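You operate a simulated robot arm through the tools that you are given. There is no shell and no other tool. Be economical: measure what you need, move in short steps, check, and stop when the job is done.

You run a simulated robot arm. Do the job below in one go: nothing can be reset, and whatever is moved stays where it is left.

Task
Light the work, marker and reverse lamps on the wiper board.
Fine: the orange supply knob feeds them; leave the board's other switches as they are; leave the red supply knob.

It is judged by the outcome, as a careful person would: the job done as asked, and still so three seconds after it is handed in. It fails if anything else is knocked over, pushed out of place, dropped, spilled or broken.

Robot
A 7-joint arm with a two-finger parallel gripper on a trunk, on a base that drives. Base frame: it is fixed to the floor where the robot stands at the start and does not move with it; the origin is under the middle of the robot, x ahead of it, y to its left, z up; the surface under the hand at the start is at about z = 0.74. Lengths are in m, angles in degrees, forces in N, time in s.
With the tool pointing down near the work surface it reaches from about 0.32 to 0.86 m from the robot's upright axis, wherever it stands. Its first joint turns from -166.0 to 166.0 degrees. Places, roughly: black horn button [0.4, 0.3, 0.8]; blue wiper knob [0.5, 0.5, 1]; green window knob [0.5, 0.1, 1]; left marker lamp [0.5, 0.5, 1.6]; marker lamp switch [0.5, 0.6, 1]; orange supply knob [0.5, -0.2, 1]; red supply knob [0.5, 3.1, 1.1]; reverse lamp [0.5, -0.2, 1.6]; reverse lamp switch [0.5, 0.3, 1]; work lamp [0.5, 0.7, 1.6]; work lamp switch [0.5, 0.7, 1]. Payload 3.43 kg.
Tool frame: the origin (TCP) lies between the finger pads and is the grasp point; the fingertips stand 0.034 m ahead of it; z points along the fingers, y is the line along which they close. Largest opening 0.128 m; finger width 0.024, thickness 0.012; the body of the gripper, 0.048 by 0.13 m, starts 0.096 m behind the TCP.
Orientation is that of the tool frame in the base frame, as a unit quaternion [w, x, y, z]. With the fingers straight down and closing along the base's y, the tool's x points along the base's -x, its y along +y and its z along -z.

Tools
- The arm moves only by the tool arm_command. Its argument "moves" is text: rows parted by semicolons, each of 7 numbers parted by spaces: the shift along the tool's x, y, z in units of 200 mm (1.0 is 200 mm), then the turn, a rotation vector about the tool's x, y, z in units of 120 degrees (1.0 is 120 degrees), then the closure in counts, from 0 (fully open) to 255 (shut). In form: dx dy dz rx ry rz hand; .... A call has 1 to 10 rows; each row is the pose to reach, as a shift and turn from the pose commanded when the call began, along the tool's axes at that moment. A call with a number of a shift or a turn outside -1 to 1 is refused whole. A row lasts 0.2 s, in which the tool goes at most 0.05 m and 8.6 degrees; a call with a longer step from one row to the next is refused whole, and so is a gripper value outside its range. Where a pose cannot be reached the arm comes as near as it can. A force on the tool above 40 N (or 10 N above the force at the start of the call, whichever is more), or a blocked arm, ends the call early, and 0.2 s more pass. Each finger travels about 0.153 m/s and halts on what it meets, pressing with about 41 N; the grip force reading is that of the motor and also rises with nothing between the fingers. The clock runs only during rows and for 0.2 s after the last one: add rows that repeat a pose to give the fingers time. It gives the time, the measured TCP pose, the force on the tool (base axes), the opening and the grip force at its end, in the units of the frame above (readings bear some noise), with the torque about the TCP (base axes, N m) and any sound that the robot's microphone picked up.
- Cameras (640 x 400 px; columns grow to the right, rows downward): "scene" is now at [0.1559, 0.0359, 1.5356]; the picture's right is [0.54, -0.84, 0.00], its down [-0.76, -0.48, -0.44] and it looks along [0.37, 0.24, -0.90] (base axes); focal length 260 px, centre (320, 200). "wrist" rides on the gripper at [0.076, -0.011, -0.16] in the tool frame; the picture's right is [0.15, 0.99, 0.00], its down [-0.88, 0.13, -0.46] and it looks along [-0.45, 0.07, 0.89] (tool axes); focal length 234 px, centre (320, 200).
- capture(camera): a new picture of that camera. No time passes.
- base_move(legs): drives the robot by 1 to 6 legs, each [ahead, turn to the left] in m and degrees, along the robot's own axes; the way and the turn of a leg run together, so that a leg with both is an arc; at most 1.5 m and 180 degrees a leg. The arm and the cameras ride along, it lands a little off, and it stops where it bumps. It gives what a move gives.
- aim_head(pan, tilt): turns the head with the scene camera to pan (to the left, within 132 degrees either way) and tilt (down, from -29 to 69), counted from straight ahead of the robot. It gives what a move gives.
- pixel_to_xyz(camera, pixels): there is no depth. For up to 12 entries [column, row, z] of the newest picture of that camera ("zoom" is the newest enlarged one), the place [x, y] in the base frame at which the ray of that pixel passes the height z, good to about 0.002 m. No time passes.
- enlarge(camera, box): a new picture of the part [left, top, right, bottom] of that camera's present view, enlarged. No time passes.
- close_job(): hands the job in; it is judged then, once.

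Keep the steps short. Do not move on a guess: measure, check each grasp and each placing, and mend mistakes. In all there are 80 turns and 60 pictures (those below and enlarged ones count). Leave the gripper open and the arm clear of the work at the hand-in unless told otherwise, and finish with a single line.

The tools are called after "Emit:" as a command line: name --argument value ..., lists and objects as JSON in quotes. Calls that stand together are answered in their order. arm_command: Moves the arm, as the interface text tells. Its arguments: {"type":"object","properties":{"moves":{"type":"string"}},"required":["moves"]} The other tools are called the same way: base_move (legs) drives the base; aim_head (pan, tilt) turns the head that bears the scene camera; capture (camera) takes a picture; pixel_to_xyz (camera, pixels) gives the place at which the rays of pixels pass given heights; enlarge (camera, box) takes an enlarged picture of a part of a camera's view; close_job () hands the job in.

At the start:

```text
time: 0.0
position: [0.456, 0.1197, 1.1521]
orientation: [0.001, 0.004, 1.0, 0.0]
force: [0.1, 0.8, 0.1]
ft_torque: [-0.02, -0.01, 0.06]
opening: 0.1279
gripper_force: 0.0
robot x, y, heading: [-0.0015, -0.0003, -0.1]
head pan, tilt: [32.8, 64.0]
```

scene: 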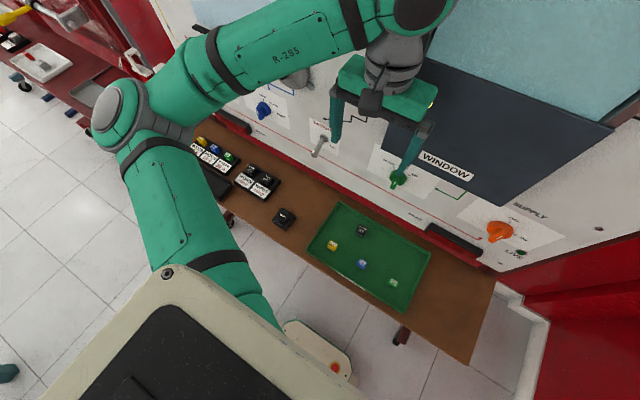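
wrist: 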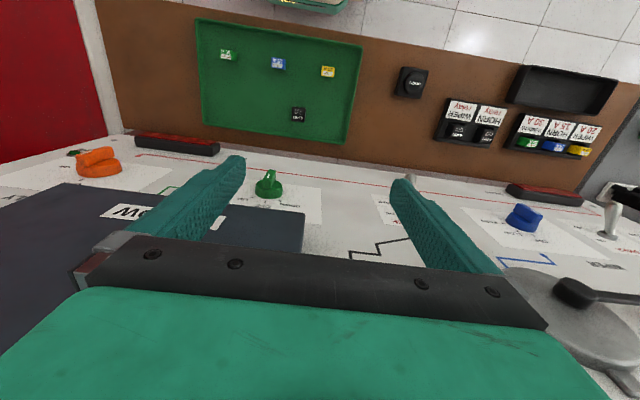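

I start by looking at the board: head turned to the left and less tilted.

Emit:
aim_head --pan 40 --tilt 25

Emit:
capture --camera "scene"

```text
time: 1.1
position: [0.4554, 0.1196, 1.151]
orientation: [0.0, 0.004, 1.0, 0.0]
force: [0.2, 0.3, 0.1]
ft_torque: [0.02, 0.05, 0.02]
opening: 0.1281
gripper_force: 0.0
robot x, y, heading: [-0.0021, 0.0014, -0.1]
head pan, tilt: [40.0, 25.0]
```

```text
57 pictures are left
```

scene: 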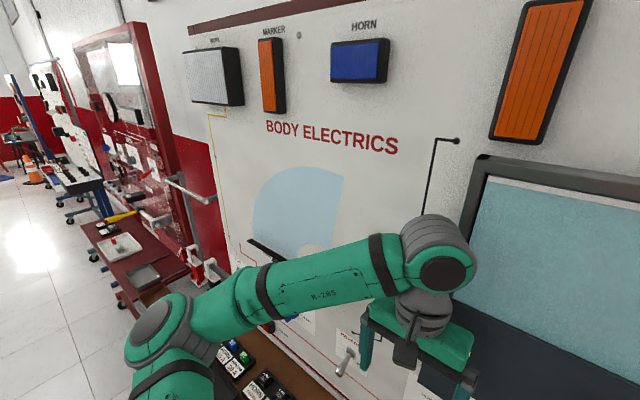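

The lamps are visible (work, marker, horn). Now the left part with the switches.

Emit:
aim_head --pan 62 --tilt 45

Emit:
capture --camera "scene"

Emit:
enlarge --camera "scene" --box '[320, 130, 640, 330]'

```text
time: 1.9
position: [0.4549, 0.1196, 1.1507]
orientation: [0.0, 0.004, 1.0, 0.0]
force: [0.0, -0.4, 0.6]
ft_torque: [0.01, 0.02, 0.01]
opening: 0.1277
gripper_force: 0.1
robot x, y, heading: [0.002, 0.0023, -0.3]
head pan, tilt: [62.0, 45.0]
```

```text
56 pictures are left
```

scene: 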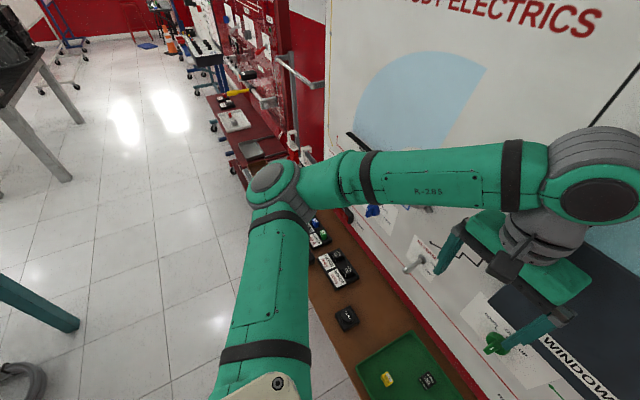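

```text
2.00 times, centred on (480, 230) of scene
```

zoom: 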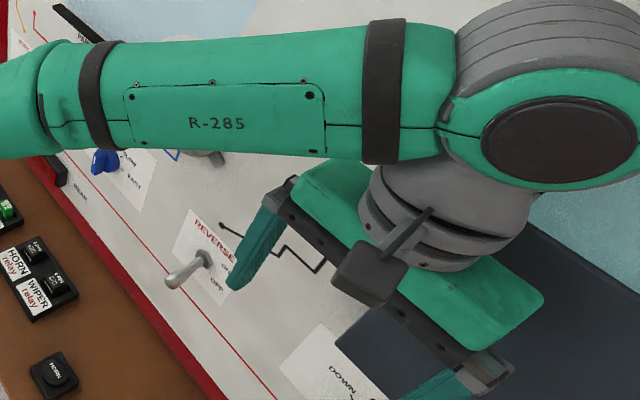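

Next the right part: the orange supply knob.

Emit:
aim_head --pan -20 --tilt 45

Emit:
capture --camera "scene"

Emit:
enlarge --camera "wrist" --box '[400, 60, 640, 210]'

Emit:
enlarge --camera "wrist" --box '[30, 100, 190, 200]'

```text
time: 3.5
position: [0.456, 0.1199, 1.1512]
orientation: [0.001, 0.003, 1.0, 0.0]
force: [-0.2, 0.0, -0.5]
ft_torque: [0.03, -0.02, 0.04]
opening: 0.1281
gripper_force: 0.1
robot x, y, heading: [-0.0005, 0.005, -0.1]
head pan, tilt: [-20.0, 45.0]
```

```text
54 pictures are left
```

scene: 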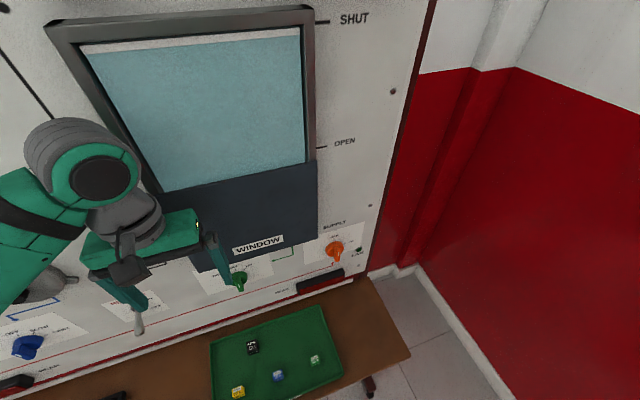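

```text
2.67 times, centred on (520, 135) of wrist
```

zoom: 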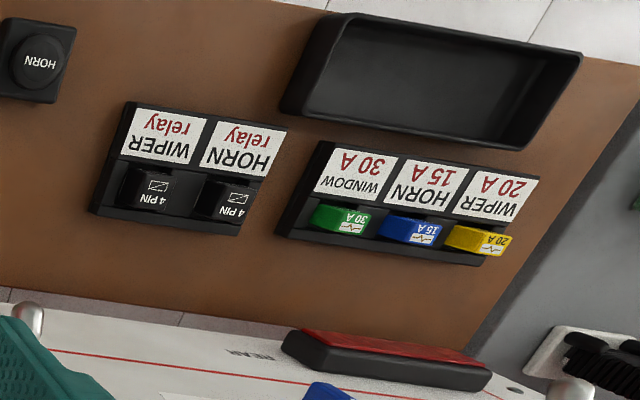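

```text
4.00 times, centred on (110, 150) of wrist
```

zoom: 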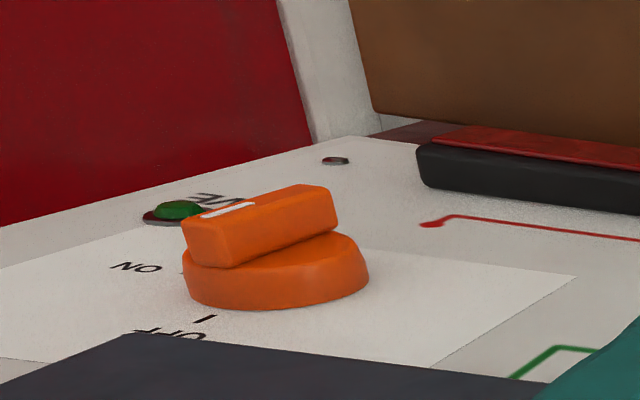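

Emit:
enlarge --camera "scene" --box '[290, 215, 386, 275]'

```text
6.67 times, centred on (338, 245) of scene
```

zoom: 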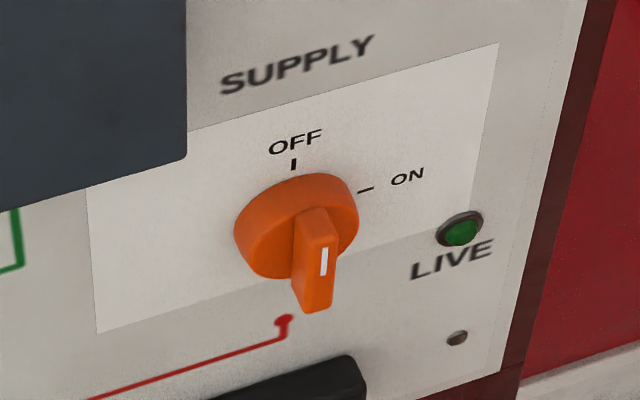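

The knob's mark points up (OFF), the LIVE lamp looks dark. I measure the knob from both views to find the board's plane.

Emit:
pixel_to_xyz --camera "scene" --pixels '[[333.9, 239.7, 0.95], [333.9, 239.7, 1.0], [333.9, 239.7, 1.05], [344.7, 243.5, 0.95], [344.7, 243.5, 1.0], [344.7, 243.5, 1.05], [337.7, 256, 0.95], [337.7, 256, 1.0], [333.5, 249.5, 0.95], [333.5, 249.5, 1.0]]'

Emit:
pixel_to_xyz --camera "wrist" --pixels '[[81.2, 179.5, 0.95], [81.2, 179.5, 1.0], [81.2, 179.5, 1.05], [95.5, 155, 0.95], [95.5, 155, 1.0]]'

```text
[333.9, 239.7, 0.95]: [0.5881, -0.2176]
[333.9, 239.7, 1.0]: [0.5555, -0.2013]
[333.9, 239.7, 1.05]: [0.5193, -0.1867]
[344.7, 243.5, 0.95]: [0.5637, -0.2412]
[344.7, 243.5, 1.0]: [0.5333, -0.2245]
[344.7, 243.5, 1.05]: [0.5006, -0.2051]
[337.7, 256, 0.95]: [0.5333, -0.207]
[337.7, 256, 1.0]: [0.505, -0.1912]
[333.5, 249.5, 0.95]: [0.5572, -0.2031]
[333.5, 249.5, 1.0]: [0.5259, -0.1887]
```

```text
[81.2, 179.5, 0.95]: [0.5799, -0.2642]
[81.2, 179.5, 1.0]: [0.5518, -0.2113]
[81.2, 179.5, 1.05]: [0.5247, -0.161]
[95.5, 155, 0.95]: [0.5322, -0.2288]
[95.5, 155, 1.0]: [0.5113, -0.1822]
```

The board face is at x ≈ 0.545; the knob fin front at about [0.512, -0.193, 0.985]. I need room to work with a level tool, so I look behind before backing off.

Emit:
aim_head --pan 130 --tilt 45

Emit:
capture --camera "scene"

Emit:
aim_head --pan -130 --tilt 45

Emit:
capture --camera "scene"

```text
time: 5.8
position: [0.4544, 0.1177, 1.1509]
orientation: [0.0, 0.003, 1.0, 0.0]
force: [0.2, 0.1, -0.3]
ft_torque: [-0.04, -0.02, -0.02]
opening: 0.128
gripper_force: 0.0
robot x, y, heading: [-0.0012, 0.0027, -0.4]
head pan, tilt: [130.0, 45.0]
```

```text
50 pictures are left
```

scene: 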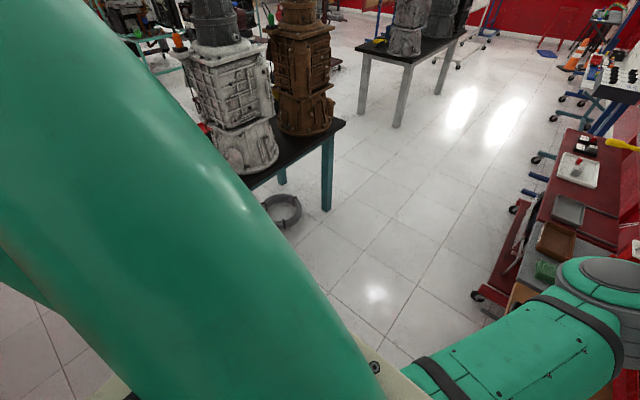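

```text
time: 9.4
position: [0.4564, 0.1187, 1.1518]
orientation: [0.001, 0.003, 1.0, 0.001]
force: [0.2, -0.5, -0.2]
ft_torque: [-0.02, -0.03, 0.0]
opening: 0.1281
gripper_force: 0.0
robot x, y, heading: [-0.0008, 0.0031, -0.3]
head pan, tilt: [-130.0, 45.0]
```

```text
49 pictures are left
```

scene: 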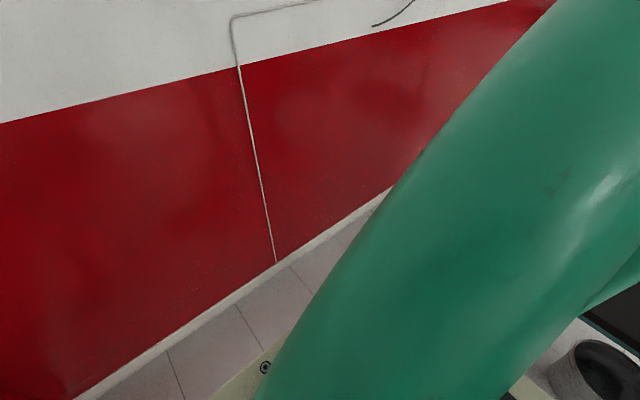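

Emit:
pixel_to_xyz --camera "scene" --pixels '[[600, 370, 0], [600, 370, 0.5], [600, 370, 1.0], [620, 300, 0.7], [275, 262, 0]]'

Emit:
enlarge --camera "scene" --box '[480, 250, 640, 400]'

```text
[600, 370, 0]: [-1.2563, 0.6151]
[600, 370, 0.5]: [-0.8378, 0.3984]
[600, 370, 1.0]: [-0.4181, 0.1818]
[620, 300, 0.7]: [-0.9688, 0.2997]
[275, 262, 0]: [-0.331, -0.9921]
```

```text
2.67 times, centred on (560, 325) of scene
```

zoom: 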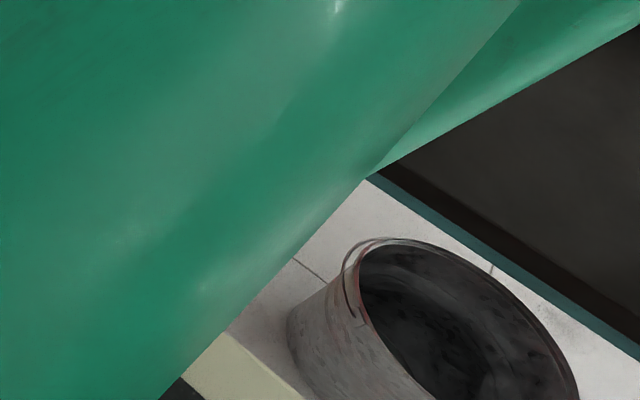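

A bucket stands behind the robot; I measure its near side and the robot's back edge.

Emit:
pixel_to_xyz --camera "zoom" --pixels '[[295, 350, 0], [295, 310, 0.3], [330, 400, 0], [300, 398, 0.35], [440, 398, 0.3]]'

```text
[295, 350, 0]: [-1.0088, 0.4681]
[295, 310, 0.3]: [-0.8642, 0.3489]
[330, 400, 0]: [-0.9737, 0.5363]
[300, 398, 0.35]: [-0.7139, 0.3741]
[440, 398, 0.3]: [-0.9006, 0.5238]
```

Bucket's near side is around x = -0.85 to the left; a back-off of 0.15 m leaves room. I do it and check.

Emit:
base_move --legs '[[-0.15, 0]]'

Emit:
capture --camera "scene"

```text
time: 10.8
position: [0.3026, 0.1177, 1.1515]
orientation: [0.0, 0.003, 1.0, 0.0]
force: [-0.5, -0.1, 0.0]
ft_torque: [0.02, -0.01, -0.02]
opening: 0.1283
gripper_force: 0.1
robot x, y, heading: [-0.1536, 0.0035, -0.1]
head pan, tilt: [-130.0, 45.0]
```

```text
47 pictures are left
```

scene: 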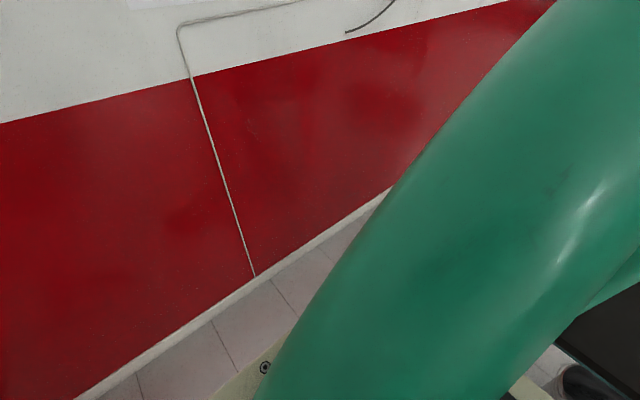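

No bump. Now I pitch the tool from pointing down to pointing at the board, moving ahead 0.08 m on the way.

Emit:
arm_command --moves "-0.04 0 0 0 -0.07 0 0; -0.08 0 0 0 -0.14 0 0; -0.12 0 0 0 -0.21 0 0; -0.16 0 0 0 -0.28 0 0; -0.2 0 0 0 -0.35 0 0; -0.24 0 0 0 -0.42 0 0; -0.28 0 0 0 -0.49 0 0; -0.32 0 0 0 -0.56 0 0; -0.36 0 0 0 -0.63 0 0; -0.4 0 0 0 -0.70 0 0"

Emit:
aim_head --pan 20 --tilt 35

Emit:
capture --camera "scene"

Emit:
capture --camera "wrist"

```text
time: 13.0
position: [0.427, 0.1434, 1.1396]
orientation: [0.67, 0.003, 0.743, -0.002]
force: [-0.2, -0.1, -0.5]
ft_torque: [-0.03, 0.0, -0.02]
opening: 0.1278
gripper_force: 0.1
out of reach, approached as far as the arm can: row 5, 6, 7, 8, 9, 10
robot x, y, heading: [-0.156, 0.002, -0.2]
head pan, tilt: [-130.0, 45.0]
```

```text
time: 15.4
position: [0.4271, 0.1448, 1.1381]
orientation: [0.669, 0.004, 0.743, -0.004]
force: [0.3, 0.4, 0.8]
ft_torque: [0.02, 0.01, 0.0]
opening: 0.1279
gripper_force: 0.0
robot x, y, heading: [-0.1525, 0.003, -0.4]
head pan, tilt: [20.0, 35.0]
```

```text
46 pictures are left
```

scene: 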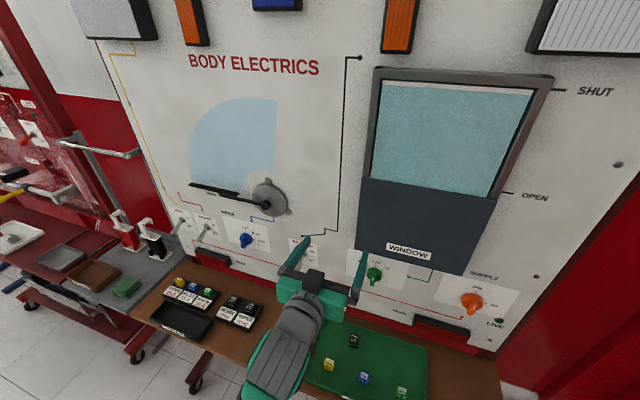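

```text
45 pictures are left
```

wrist: 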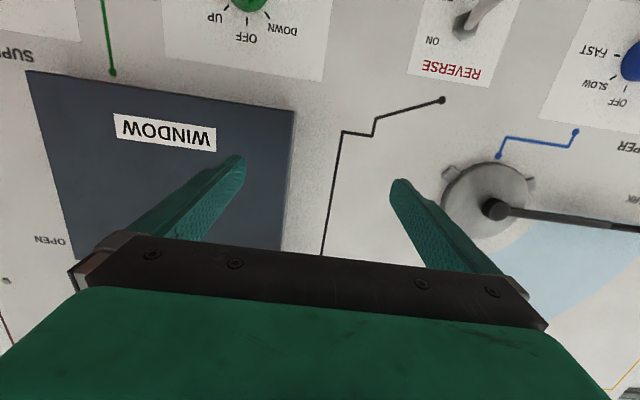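

Clear view now. I enlarge the left switches and the supply knob to read labels and states.

Emit:
enlarge --camera "scene" --box '[165, 195, 325, 285]'

Emit:
enlarge --camera "scene" --box '[340, 240, 520, 350]'

```text
4.00 times, centred on (245, 240) of scene
```

zoom: 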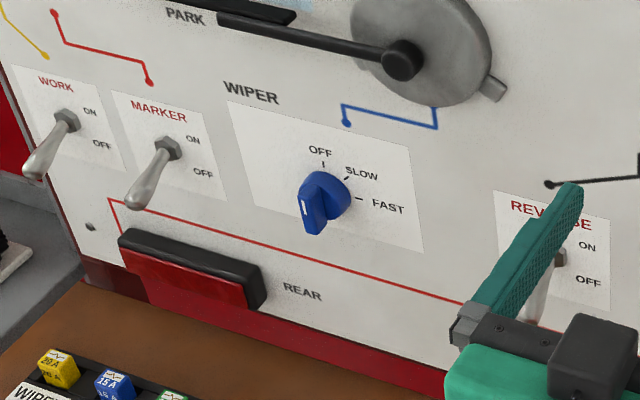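

```text
3.56 times, centred on (430, 295) of scene
```

zoom: 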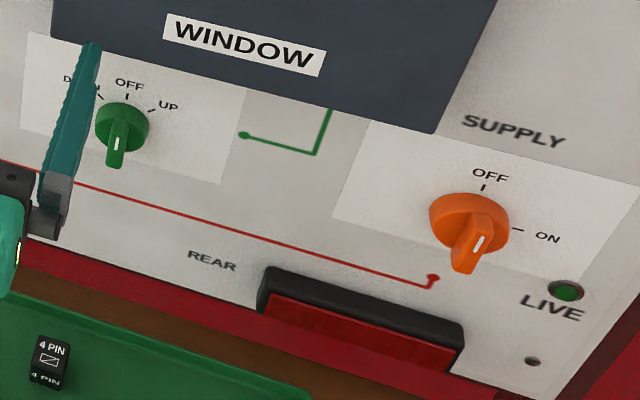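

Toggles all down (OFF); supply needs a quarter turn clockwise to ON. I move the tool to the right and down, in front of the supply knob, staying clear of the board.

Emit:
arm_command --moves "0.06 -0.2 0 0 -0.02 0 0; 0.12 -0.4 0 0 -0.04 0 0; 0.2 -0.6 0 0 -0.05 0 0; 0.28 -0.8 0 0 -0.05 0 0; 0.34 -0.95 0 0 -0.05 0 0"

```text
time: 16.6
position: [0.4209, -0.0461, 1.0698]
orientation: [0.707, 0.003, 0.707, -0.003]
force: [-0.1, -0.7, 0.3]
ft_torque: [0.01, 0.0, 0.03]
opening: 0.1279
gripper_force: 0.0
out of reach, approached as far as the arm can: row 1, 2, 3, 4
robot x, y, heading: [-0.1508, 0.0053, -0.2]
head pan, tilt: [20.0, 35.0]
```

Now level. I continue to y ≈ -0.193, z ≈ 0.985.

Emit:
arm_command --moves "0.1 -0.18 0 0 0 0 0; 0.2 -0.36 0 0 0 0 0; 0.3 -0.54 0 0 0 0 0; 0.42 -0.735 0 0 0 0 0; 0.42 -0.735 0 0 0 0 0"

Emit:
capture --camera "wrist"

Emit:
capture --camera "scene"

```text
time: 17.8
position: [0.4159, -0.1927, 0.9864]
orientation: [0.707, 0.002, 0.707, -0.002]
force: [-0.4, -0.3, -0.3]
ft_torque: [-0.01, 0.0, 0.01]
opening: 0.1279
gripper_force: 0.1
robot x, y, heading: [-0.1547, 0.0002, -0.4]
head pan, tilt: [20.0, 35.0]
```

```text
42 pictures are left
```

wrist: 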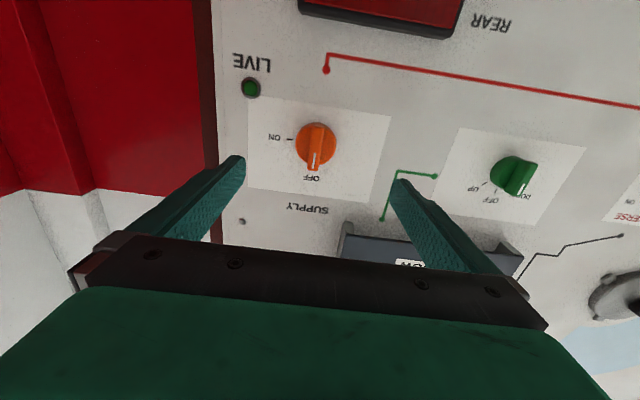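

```text
41 pictures are left
```

scene: 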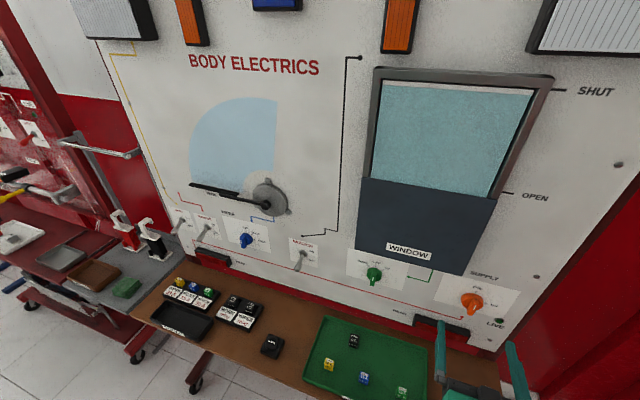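

Emit:
enlarge --camera "wrist" --box '[240, 70, 400, 210]'

Emit:
enlarge --camera "scene" --box '[420, 260, 560, 400]'

```text
2.86 times, centred on (320, 140) of wrist
```

zoom: 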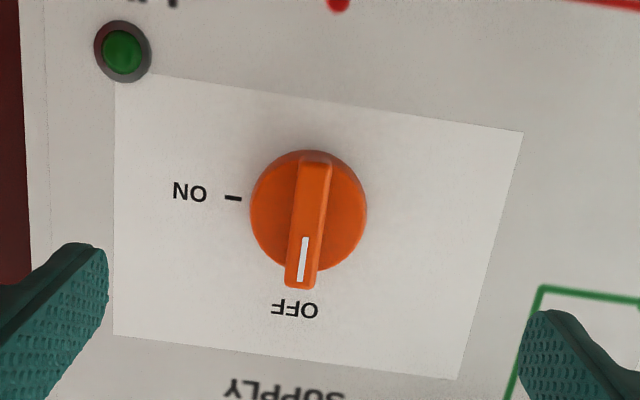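

```text
2.86 times, centred on (490, 330) of scene
```

zoom: 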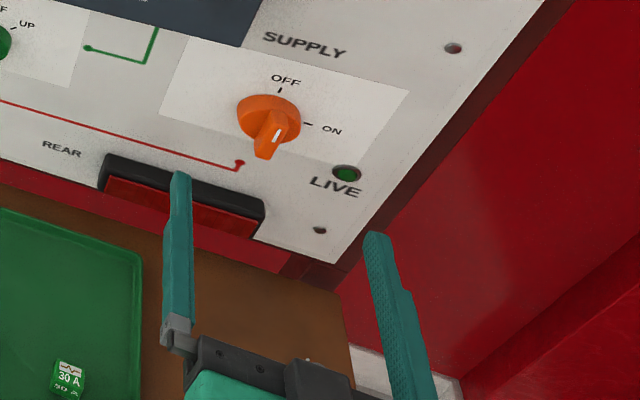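

The fin is 5 mm further right and 8 mm lower than the tool axis; ON is 90° clockwise (tick exactly to the right). I align, narrow the fingers, and approach to tip x ≈ 0.494.

Emit:
arm_command --moves "0.04 -0.025 0 0 0 0 175; 0.04 -0.025 0.1 0 0 0 175; 0.04 -0.025 0.22 0 0 0 175; 0.04 -0.025 0.22 0 0 0 175"

Emit:
capture --camera "wrist"

```text
time: 18.8
position: [0.4603, -0.1966, 0.9783]
orientation: [0.707, 0.003, 0.707, -0.003]
force: [-0.4, 0.5, 0.1]
ft_torque: [0.01, -0.04, 0.01]
opening: 0.0403
gripper_force: 0.1
robot x, y, heading: [-0.1553, 0.0028, -0.4]
head pan, tilt: [20.0, 35.0]
```

```text
38 pictures are left
```

wrist: 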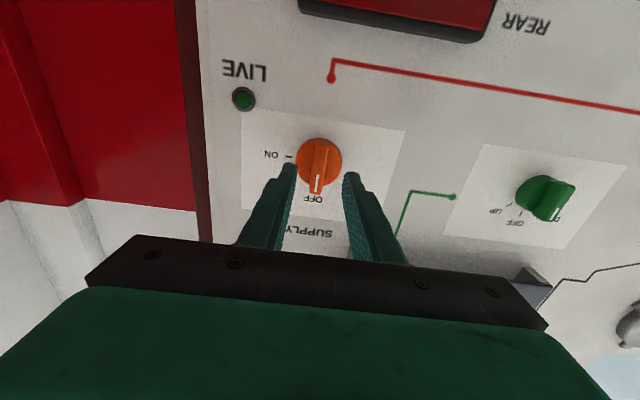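

The fin (col 320) is centred between the fingers (294–350). I advance 26 mm.

Emit:
arm_command --moves "0 0 0.07 0 0 0 175; 0 0 0.13 0 0 0 175; 0 0 0.13 0 0 0 175"

Emit:
enlarge --camera "wrist" --box '[240, 100, 400, 200]'

```text
time: 19.6
position: [0.4865, -0.1972, 0.9789]
orientation: [0.707, 0.002, 0.707, -0.002]
force: [-0.7, -0.7, 0.0]
ft_torque: [-0.06, -0.01, -0.01]
opening: 0.0401
gripper_force: 0.1
robot x, y, heading: [-0.1521, 0.002, -0.2]
head pan, tilt: [20.0, 35.0]
```

```text
4.00 times, centred on (320, 150) of wrist
```

zoom: 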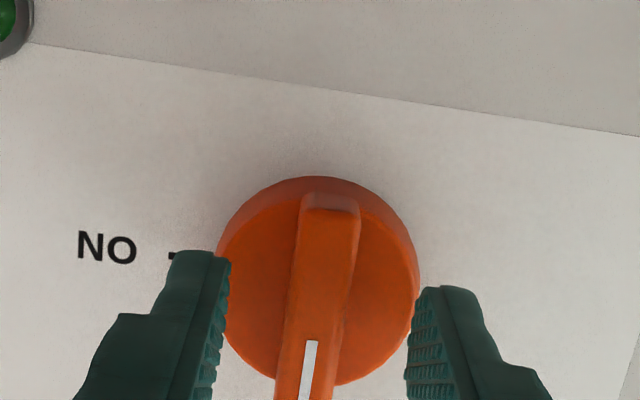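

No contact, fin between the fingers. I close.

Emit:
arm_command --moves "0 0 0 0 0 0 215; 0 0 0 0 0 0 255; 0 0 0 0 0 0 255"

Emit:
enlarge --camera "wrist" --box '[240, 100, 400, 200]'

```text
time: 20.4
position: [0.4856, -0.1982, 0.9779]
orientation: [0.707, 0.003, 0.707, -0.003]
force: [6.8, -8.1, 1.1]
ft_torque: [0.01, -0.57, -0.23]
opening: 0.0127
gripper_force: 45.2
robot x, y, heading: [-0.1531, 0.001, -0.2]
head pan, tilt: [20.0, 35.0]
```

```text
4.00 times, centred on (320, 150) of wrist
```

zoom: 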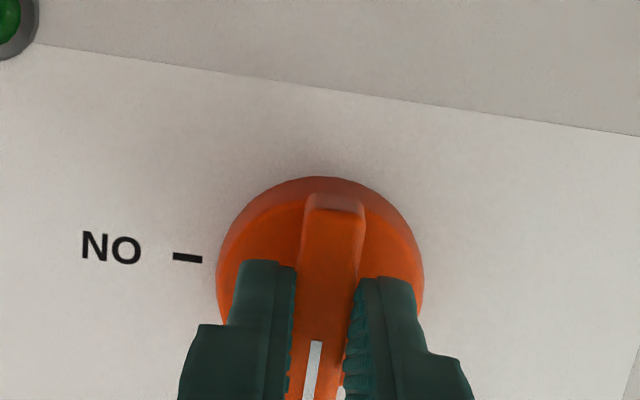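

Fin is held (opening 12.7 mm). I turn clockwise 45° in small steps.

Emit:
arm_command --moves "0 0 0 0 0 0.065 255; 0 0 0 0 0 0.13 255; 0 0 0 0 0 0.195 255; 0 0 0 0 0 0.26 255; 0 0 0 0 0 0.325 255; 0 0 0 0 0 0.375 255"

Emit:
capture --camera "wrist"

```text
time: 21.8
position: [0.4862, -0.1985, 0.9795]
orientation: [0.654, 0.273, 0.652, 0.269]
force: [-20.2, 5.8, -4.6]
ft_torque: [0.01, -0.39, -0.26]
opening: 0.0131
gripper_force: 45.0
robot x, y, heading: [-0.1535, 0.0006, -0.2]
head pan, tilt: [20.0, 35.0]
```

```text
35 pictures are left
```

wrist: 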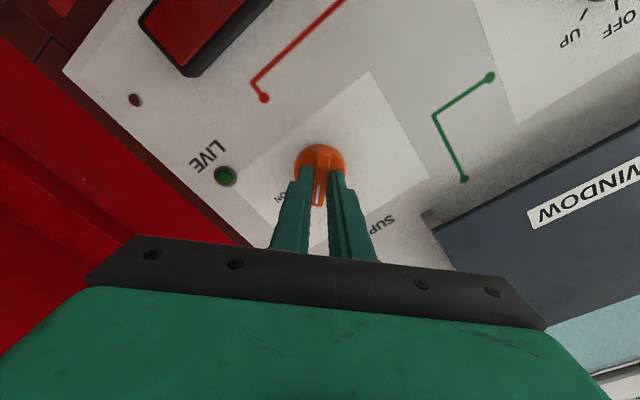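

The knob follows (45°). The push of 20 N along x is eased with 1 mm backwards while I turn the remaining 45°.

Emit:
arm_command --moves "0 0 -0.005 0 0 0.065 255; 0 0 -0.005 0 0 0.13 255; 0 0 -0.005 0 0 0.195 255; 0 0 -0.005 0 0 0.26 255; 0 0 -0.005 0 0 0.325 255; 0 0 -0.005 0 0 0.38 255; 0 0 -0.005 0 0 0.38 255"

Emit:
capture --camera "wrist"

```text
time: 23.4
position: [0.4858, -0.1975, 0.9793]
orientation: [0.499, 0.504, 0.495, 0.503]
force: [17.3, 3.4, 16.4]
ft_torque: [-0.72, -0.32, -0.08]
opening: 0.0125
gripper_force: 45.1
robot x, y, heading: [-0.1516, 0.0026, 0.0]
head pan, tilt: [20.0, 35.0]
```

```text
34 pictures are left
```

wrist: 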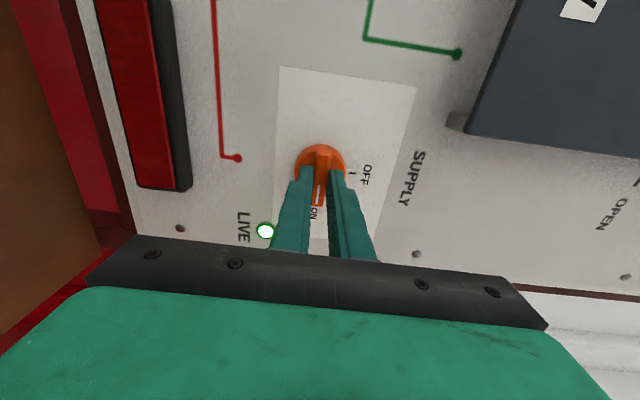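

LIVE is lit. I open the fingers, then back straight off.

Emit:
arm_command --moves "0 0 0 0 0 0 175; 0 0 0 0 0 0 175; 0 0 -0.15 0 0 0 175; 0 0 -0.35 0 0 0 175; 0 0 -0.5 0 0 0 175"

Emit:
aim_head --pan 25 --tilt 30

Emit:
capture --camera "scene"

```text
time: 24.6
position: [0.3851, -0.1986, 0.9789]
orientation: [0.499, 0.505, 0.496, 0.501]
force: [-0.6, 1.3, -0.1]
ft_torque: [-0.03, -0.01, -0.06]
opening: 0.0401
gripper_force: 0.2
robot x, y, heading: [-0.1519, 0.0021, 0.0]
head pan, tilt: [20.0, 35.0]
```

```text
time: 25.2
position: [0.3864, -0.1979, 0.9784]
orientation: [0.498, 0.505, 0.496, 0.501]
force: [0.8, 0.0, -0.4]
ft_torque: [0.0, 0.01, -0.02]
opening: 0.0402
gripper_force: 0.2
robot x, y, heading: [-0.1525, 0.0022, -0.4]
head pan, tilt: [25.0, 30.0]
```

```text
33 pictures are left
```

scene: 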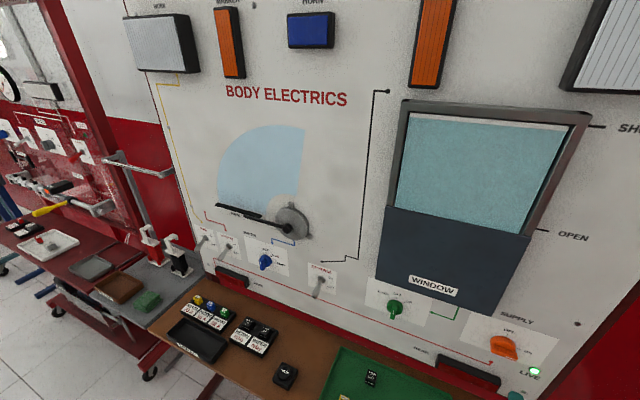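

LIVE stays lit and nothing else changed. Next, roll the tool back to neutral while moving left towards the reverse switch.

Emit:
arm_command --moves "0.1 0 0 0 0 -0.07 200; 0.2 0 0 0 0 -0.14 255; 0.3 0 0 0 0 -0.21 255; 0.4 0 0 0 0 -0.28 255; 0.5 0 0 0 0 -0.35 255; 0.6 0 0 0 0 -0.42 255; 0.7 0 0 0 0 -0.49 255; 0.8 0 0 0 0 -0.56 255; 0.9 0 0 0 0 -0.63 255; 1.0 0 0 0 0 -0.70 255"

Emit:
enlarge --camera "scene" --box '[180, 210, 340, 310]'

```text
time: 27.4
position: [0.387, 0.004, 0.9801]
orientation: [0.706, 0.043, 0.706, 0.035]
force: [1.1, 0.0, -0.1]
ft_torque: [-0.02, -0.03, -0.01]
opening: 0.0001
gripper_force: 32.8
robot x, y, heading: [-0.1546, -0.001, -0.2]
head pan, tilt: [25.0, 30.0]
```

```text
4.00 times, centred on (260, 260) of scene
```

zoom: 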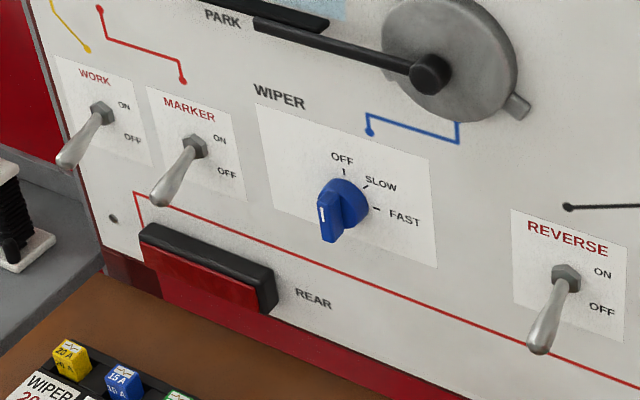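

I measure the switches on the board plane.

Emit:
pixel_to_xyz --camera "zoom" --pixels '[[568, 278, 0.95], [568, 278, 1.0], [540, 345, 0.95], [540, 345, 1.0], [195, 146, 0.95], [195, 146, 1.0], [160, 197, 0.95], [160, 197, 1.0], [102, 113, 0.95], [102, 113, 1.0], [65, 160, 0.95], [65, 160, 1.0]]'

```text
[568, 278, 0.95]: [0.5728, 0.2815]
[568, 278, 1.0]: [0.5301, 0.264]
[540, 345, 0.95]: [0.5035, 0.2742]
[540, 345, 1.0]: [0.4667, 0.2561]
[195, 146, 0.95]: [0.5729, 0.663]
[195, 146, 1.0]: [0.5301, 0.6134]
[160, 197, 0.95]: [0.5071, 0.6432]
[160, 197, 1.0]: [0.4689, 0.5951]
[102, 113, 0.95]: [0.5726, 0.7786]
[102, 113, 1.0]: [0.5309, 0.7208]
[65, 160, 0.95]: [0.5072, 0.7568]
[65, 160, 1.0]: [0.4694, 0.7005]
```

Reverse switch: nut at about [0.535, 0.266, 0.994], bat tip about [0.487, 0.266, 0.973]. I move left, finish the roll.

Emit:
arm_command --moves "0.01 0.2 0 0 0 -0.02 255; 0.03 0.4 0 0 0 -0.04 255; 0.05 0.6 0 0 0 -0.05 255; 0.08 0.8 0 0 0 -0.05 255; 0.1 0.95 0 0 0 -0.05 255; 0.1 0.95 0 0 0 -0.05 255"

```text
time: 28.8
position: [0.3887, 0.1935, 0.9821]
orientation: [0.707, 0.007, 0.707, 0.001]
force: [-0.3, 0.4, -0.5]
ft_torque: [0.02, -0.01, 0.01]
opening: 0.0
gripper_force: 33.1
robot x, y, heading: [-0.1501, 0.0024, -0.3]
head pan, tilt: [25.0, 30.0]
```

Emit:
arm_command --moves "0.12 0.18 0 0 0 0 255; 0.235 0.3625 0.08 0 0 0 255; 0.235 0.3625 0.155 0 0 0 255; 0.235 0.3625 0.155 0 0 0 255"

Emit:
capture --camera "wrist"

Emit:
capture --camera "scene"

```text
time: 29.8
position: [0.4195, 0.2662, 0.9366]
orientation: [0.707, 0.005, 0.707, 0.002]
force: [-0.3, 0.1, -0.4]
ft_torque: [-0.01, 0.03, -0.01]
opening: 0.0
gripper_force: 33.3
robot x, y, heading: [-0.1537, 0.0032, -0.4]
head pan, tilt: [25.0, 30.0]
```

```text
31 pictures are left
```

wrist: 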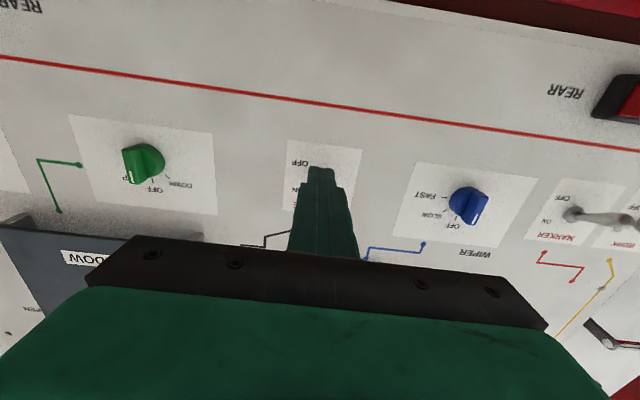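

```text
30 pictures are left
```

scene: 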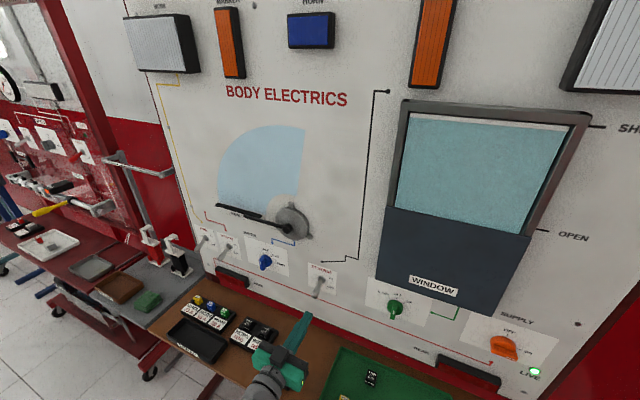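

The finger is aligned with the bat in y (bat hidden behind the finger). I advance below the bat to tip x ≈ 0.505.

Emit:
arm_command --moves "0 0 0.12 0 0 0 255; 0 0 0.255 0 0 0 255; 0 0 0.255 0 0 0 255"

Emit:
enlarge --camera "scene" --box '[260, 250, 380, 350]'

```text
time: 30.6
position: [0.4705, 0.2657, 0.9364]
orientation: [0.707, 0.007, 0.707, 0.001]
force: [-0.7, -1.1, 0.2]
ft_torque: [0.02, 0.01, 0.0]
opening: 0.0
gripper_force: 32.0
robot x, y, heading: [-0.1511, 0.0032, -0.3]
head pan, tilt: [25.0, 30.0]
```

```text
4.00 times, centred on (320, 300) of scene
```

zoom: 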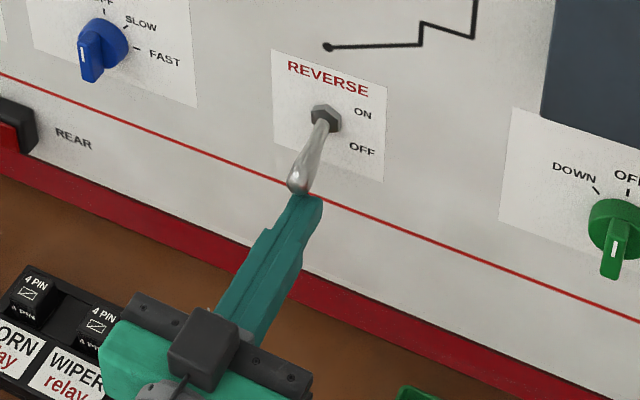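

The fingertip is under the bat. I raise in small steps to TCP z ≈ 0.985.

Emit:
arm_command --moves "-0.06 0 0 0 0 0 255; -0.11 0 0 0 0 0 255; -0.16 0 0 0 0 0 255; -0.2 0 0 0 0 0 255; -0.245 0 0 0 0 0 255"

Emit:
capture --camera "scene"

Emit:
enlarge --camera "scene" --box '[260, 250, 380, 350]'

```text
time: 31.8
position: [0.4717, 0.2649, 0.9753]
orientation: [0.701, 0.003, 0.713, 0.001]
force: [-2.3, -1.0, -5.7]
ft_torque: [0.02, 0.2, 0.02]
opening: 0.0
gripper_force: 33.2
robot x, y, heading: [-0.1546, 0.0007, 0.1]
head pan, tilt: [25.0, 30.0]
stopped in row 5: the force on the tool passed its limit at 49 N (the readings are from after the stop); the commanded pose is now the measured one
```

```text
28 pictures are left
```

scene: 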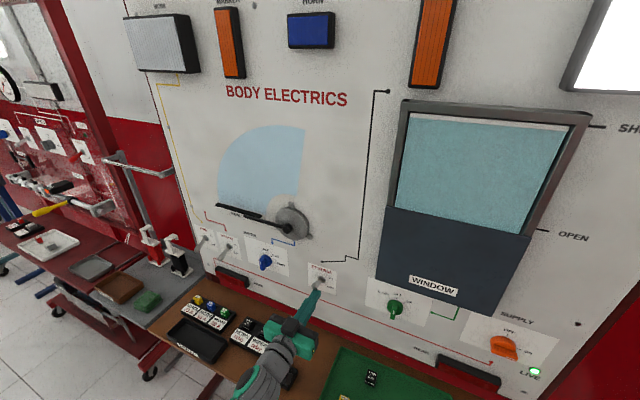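

```text
4.00 times, centred on (320, 300) of scene
```

zoom: 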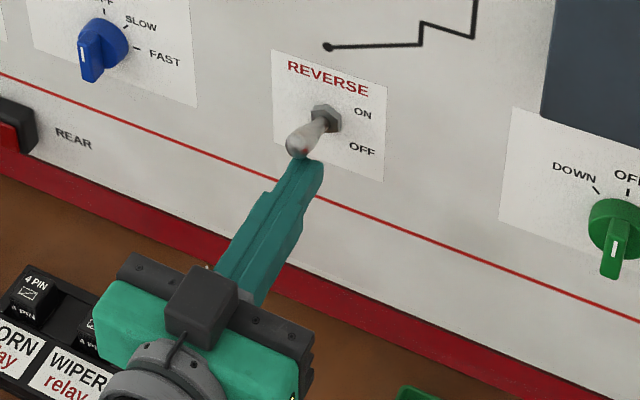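

The reverse lamp is lit (top right). I lower slightly, then back off.

Emit:
arm_command --moves "0.08 0 0 0 0 0 255; 0.16 0 0 0 0 0 255; 0.18 0 -0.15 0 0 0 255; 0.18 0 -0.38 0 0 0 255; 0.18 0 -0.38 0 0 0 255"

Emit:
enlarge --camera "scene" --box '[260, 250, 380, 350]'

```text
time: 33.0
position: [0.395, 0.2655, 0.9407]
orientation: [0.702, 0.004, 0.712, 0.001]
force: [-0.3, 0.0, -0.8]
ft_torque: [0.0, -0.03, 0.03]
opening: 0.0001
gripper_force: 33.1
robot x, y, heading: [-0.1569, -0.0002, -0.3]
head pan, tilt: [25.0, 30.0]
```

```text
4.00 times, centred on (320, 300) of scene
```

zoom: 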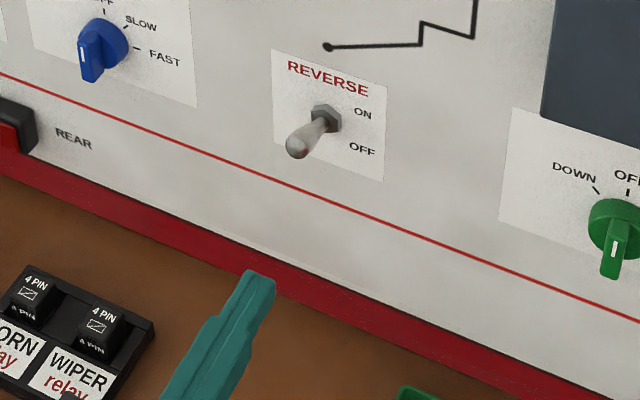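

Reverse stays ON. Next leftward to the marker switch.

Emit:
arm_command --moves "0 0.2 0 0 0 0 255; 0 0.4 0 0 0 0 255; 0 0.6 0 0 0 0 255; 0 0.8 0 0 0 0 255; 0 0.95 0 0 0 0 255; 0 0.95 0 0 0 0 255"

Emit:
aim_head --pan 45 --tilt 30

Emit:
capture --camera "scene"

```text
time: 34.4
position: [0.3959, 0.4555, 0.9431]
orientation: [0.702, 0.004, 0.712, 0.0]
force: [0.7, 0.1, -0.1]
ft_torque: [-0.03, -0.02, 0.0]
opening: 0.0
gripper_force: 32.8
robot x, y, heading: [-0.1535, 0.0016, -0.2]
head pan, tilt: [25.0, 30.0]
```

```text
time: 35.3
position: [0.3959, 0.4562, 0.943]
orientation: [0.702, 0.003, 0.712, 0.001]
force: [-0.4, -0.2, 0.1]
ft_torque: [-0.05, 0.0, 0.01]
opening: 0.0
gripper_force: 32.8
robot x, y, heading: [-0.1557, 0.0036, -0.2]
head pan, tilt: [45.0, 30.0]
```

```text
25 pictures are left
```

scene: 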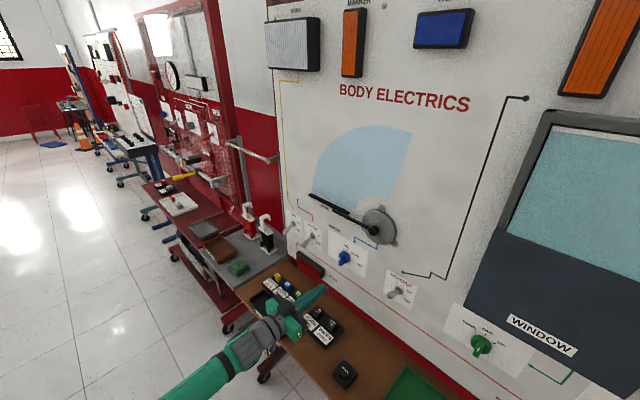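

Emit:
enlarge --camera "scene" --box '[260, 200, 380, 290]'

```text
4.44 times, centred on (320, 245) of scene
```

zoom: 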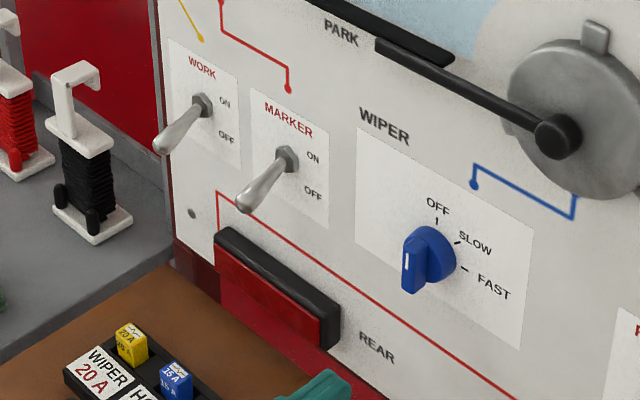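

I measure the switches again, the rear lamp's top edge and the lead stand on the left.

Emit:
pixel_to_xyz --camera "zoom" --pixels '[[287, 157, 0.99], [287, 157, 1.0], [240, 205, 0.97], [201, 104, 0.99], [201, 104, 1.0], [160, 148, 0.97], [228, 230, 0.92], [228, 230, 0.9], [218, 258, 0.9], [218, 258, 0.92], [125, 220, 0.75], [100, 65, 0.95]]'

```text
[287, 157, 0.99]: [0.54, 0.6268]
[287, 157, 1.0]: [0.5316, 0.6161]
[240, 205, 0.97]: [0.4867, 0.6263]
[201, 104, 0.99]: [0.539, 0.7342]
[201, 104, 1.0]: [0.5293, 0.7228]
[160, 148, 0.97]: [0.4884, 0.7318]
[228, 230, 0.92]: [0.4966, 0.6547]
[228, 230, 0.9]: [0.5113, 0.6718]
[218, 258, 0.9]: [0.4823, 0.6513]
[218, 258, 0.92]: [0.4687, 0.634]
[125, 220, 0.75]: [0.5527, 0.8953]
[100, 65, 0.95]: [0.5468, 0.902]
```

Rear lamp top is at z ≈ 0.86 and the stand is at y ≈ 0.9, both clear. I move to y = 0.622 in front of the marker switch.

Emit:
arm_command --moves "0.01 0.2 0 0 0 0 255; 0.02 0.4 0 0 0 0 255; 0.03 0.6 0 0 0 0 255; 0.035 0.83 0 0 0 0 255; 0.035 0.83 0.1 0 0 0 255; 0.035 0.83 0.1 0 0 0 255"

Emit:
enlarge --camera "scene" --box '[240, 190, 380, 290]'

```text
time: 36.7
position: [0.417, 0.6218, 0.9386]
orientation: [0.702, 0.004, 0.712, 0.0]
force: [-0.2, -0.6, -0.9]
ft_torque: [0.02, -0.01, -0.01]
opening: 0.0001
gripper_force: 33.0
robot x, y, heading: [-0.1533, 0.0015, -0.2]
head pan, tilt: [45.0, 30.0]
```

```text
4.00 times, centred on (310, 240) of scene
```

zoom: 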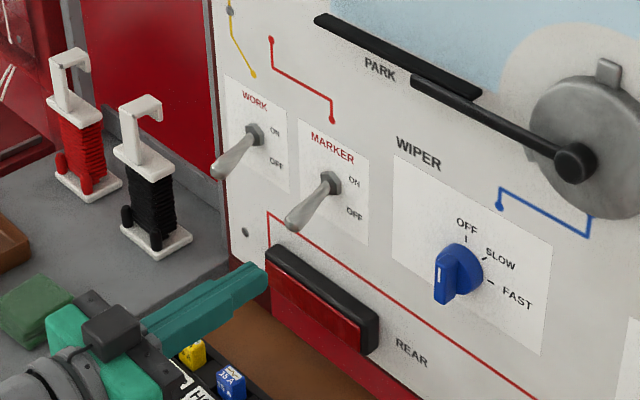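

The arm reaches. I advance below the marker bat.

Emit:
arm_command --moves "0 0 0.12 0 0 0 255; 0 0 0.265 0 0 0 255; 0 0 0.265 0 0 0 255"

Emit:
enlarge --camera "scene" --box '[240, 190, 380, 290]'

```text
time: 37.5
position: [0.4693, 0.6213, 0.9363]
orientation: [0.702, 0.004, 0.712, 0.0]
force: [-0.1, 0.1, 0.4]
ft_torque: [0.04, 0.02, 0.02]
opening: 0.0
gripper_force: 33.4
robot x, y, heading: [-0.1505, 0.0016, -0.1]
head pan, tilt: [45.0, 30.0]
```

```text
4.00 times, centred on (310, 240) of scene
```

zoom: 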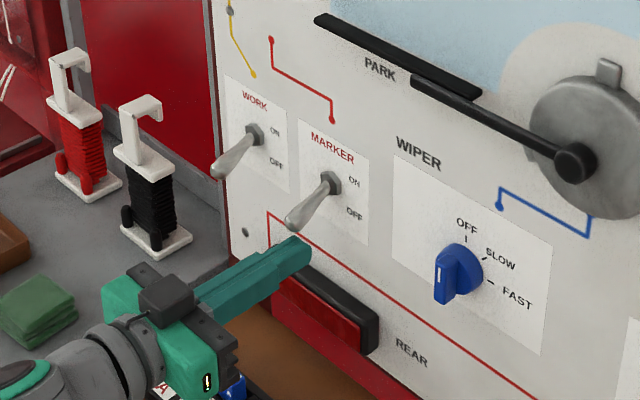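

Fingertip is under the bat. I raise in small steps as before.

Emit:
arm_command --moves "-0.06 0 0 0 0 0 255; -0.11 0 0 0 0 0 255; -0.16 0 0 0 0 0 255; -0.2 0 0 0 0 0 255; -0.215 0 0 0 0 0 255"

Emit:
capture --camera "scene"

```text
time: 38.7
position: [0.4698, 0.6207, 0.9775]
orientation: [0.701, 0.004, 0.713, 0.0]
force: [-0.7, -0.8, -9.3]
ft_torque: [-0.11, 0.28, 0.01]
opening: 0.0
gripper_force: 33.2
robot x, y, heading: [-0.1542, 0.0002, -0.0]
head pan, tilt: [45.0, 30.0]
```

```text
21 pictures are left
```

scene: 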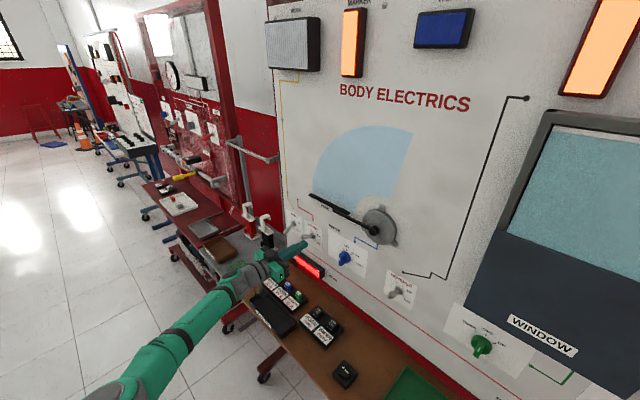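

Both marker lamps (and rear lamps) are lit. I lower, back off, and shift left to the work switch at y = 0.73.

Emit:
arm_command --moves "0.1 0 0 0 0 0 255; 0.2 0 0 0 0 0 255; 0.2 0 -0.2 0 0 0 255; 0.2 0 -0.4 0 0 0 255; 0.2 0.18 -0.4 0 0 0 255; 0.2 0.36 -0.4 0 0 0 255; 0.2 0.545 -0.35 0 0 0 255; 0.2 0.545 -0.25 0 0 0 255; 0.2 0.545 -0.25 0 0 0 255"

Emit:
enlarge --camera "scene" --box '[240, 190, 380, 290]'

```text
time: 40.7
position: [0.4209, 0.721, 0.9434]
orientation: [0.702, 0.005, 0.712, -0.001]
force: [-0.5, -0.2, 0.4]
ft_torque: [0.0, 0.03, 0.05]
opening: 0.0001
gripper_force: 33.0
out of reach, approached as far as the arm can: row 8, 9
robot x, y, heading: [-0.1522, -0.0022, -0.5]
head pan, tilt: [45.0, 30.0]
```

```text
4.00 times, centred on (310, 240) of scene
```

zoom: 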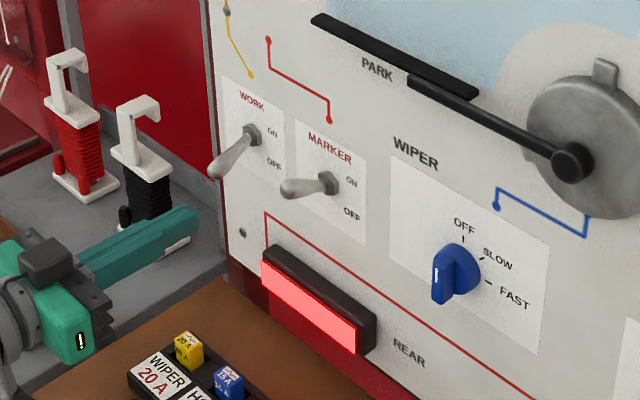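

The work switch is just beyond reach. I retract the hand 0.1 m, then drive the base 0.1 m ahead (it stood 0.15 m further ahead at the start).

Emit:
arm_command --moves "0 0 -0.15 0 0 0 255; 0 0 -0.3 0 0 0 255; 0 0 -0.5 0 0 0 255; 0 0 -0.5 0 0 0 255"

Emit:
base_move --legs '[[0.1, 0]]'

Emit:
enlarge --camera "scene" --box '[240, 210, 400, 320]'

```text
time: 41.7
position: [0.3192, 0.7247, 0.9448]
orientation: [0.701, 0.004, 0.713, 0.001]
force: [0.1, 0.7, 0.0]
ft_torque: [0.0, 0.01, 0.01]
opening: 0.0
gripper_force: 32.7
robot x, y, heading: [-0.1525, 0.0044, 0.1]
head pan, tilt: [45.0, 30.0]
```

```text
time: 42.8
position: [0.4183, 0.7249, 0.9446]
orientation: [0.702, 0.004, 0.712, 0.0]
force: [0.2, -0.4, 0.6]
ft_torque: [0.0, -0.02, 0.02]
opening: 0.0003
gripper_force: 32.6
robot x, y, heading: [-0.0533, 0.0046, -0.2]
head pan, tilt: [45.0, 30.0]
```

```text
3.64 times, centred on (320, 265) of scene
```

zoom: 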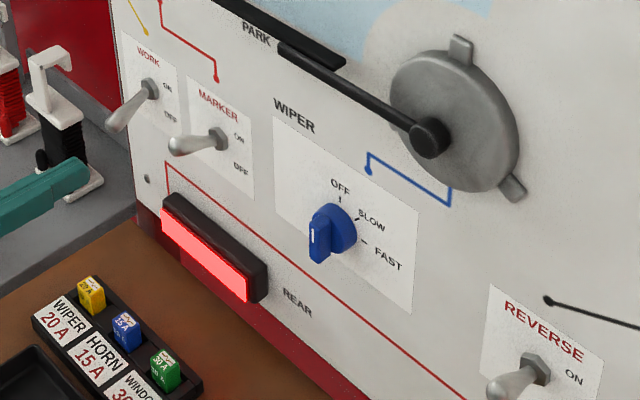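

Base landed well. I lower 8 mm, shift 5 mm left and advance below the work bat.

Emit:
arm_command --moves "0.042 0.026 0 0 0 0 255; 0.042 0.026 0.12 0 0 0 255; 0.042 0.026 0.26 0 0 0 255; 0.042 0.026 0.26 0 0 0 255"

Emit:
enlarge --camera "scene" --box '[240, 210, 320, 270]'

```text
time: 43.8
position: [0.4702, 0.7295, 0.9363]
orientation: [0.702, 0.004, 0.712, 0.0]
force: [-0.2, 0.0, 0.2]
ft_torque: [-0.02, 0.01, 0.0]
opening: 0.0
gripper_force: 33.6
robot x, y, heading: [-0.0556, 0.0056, -0.2]
head pan, tilt: [45.0, 30.0]
```

```text
6.67 times, centred on (280, 240) of scene
```

zoom: 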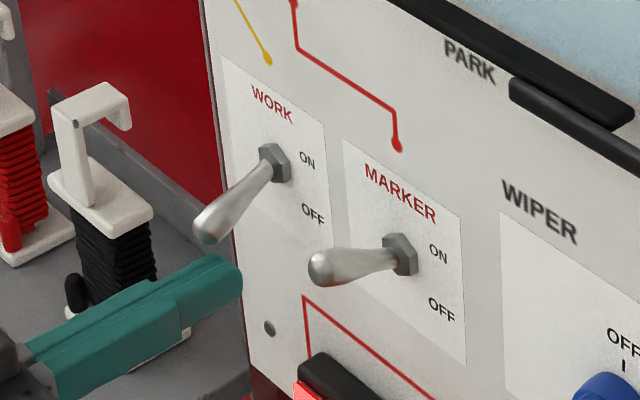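

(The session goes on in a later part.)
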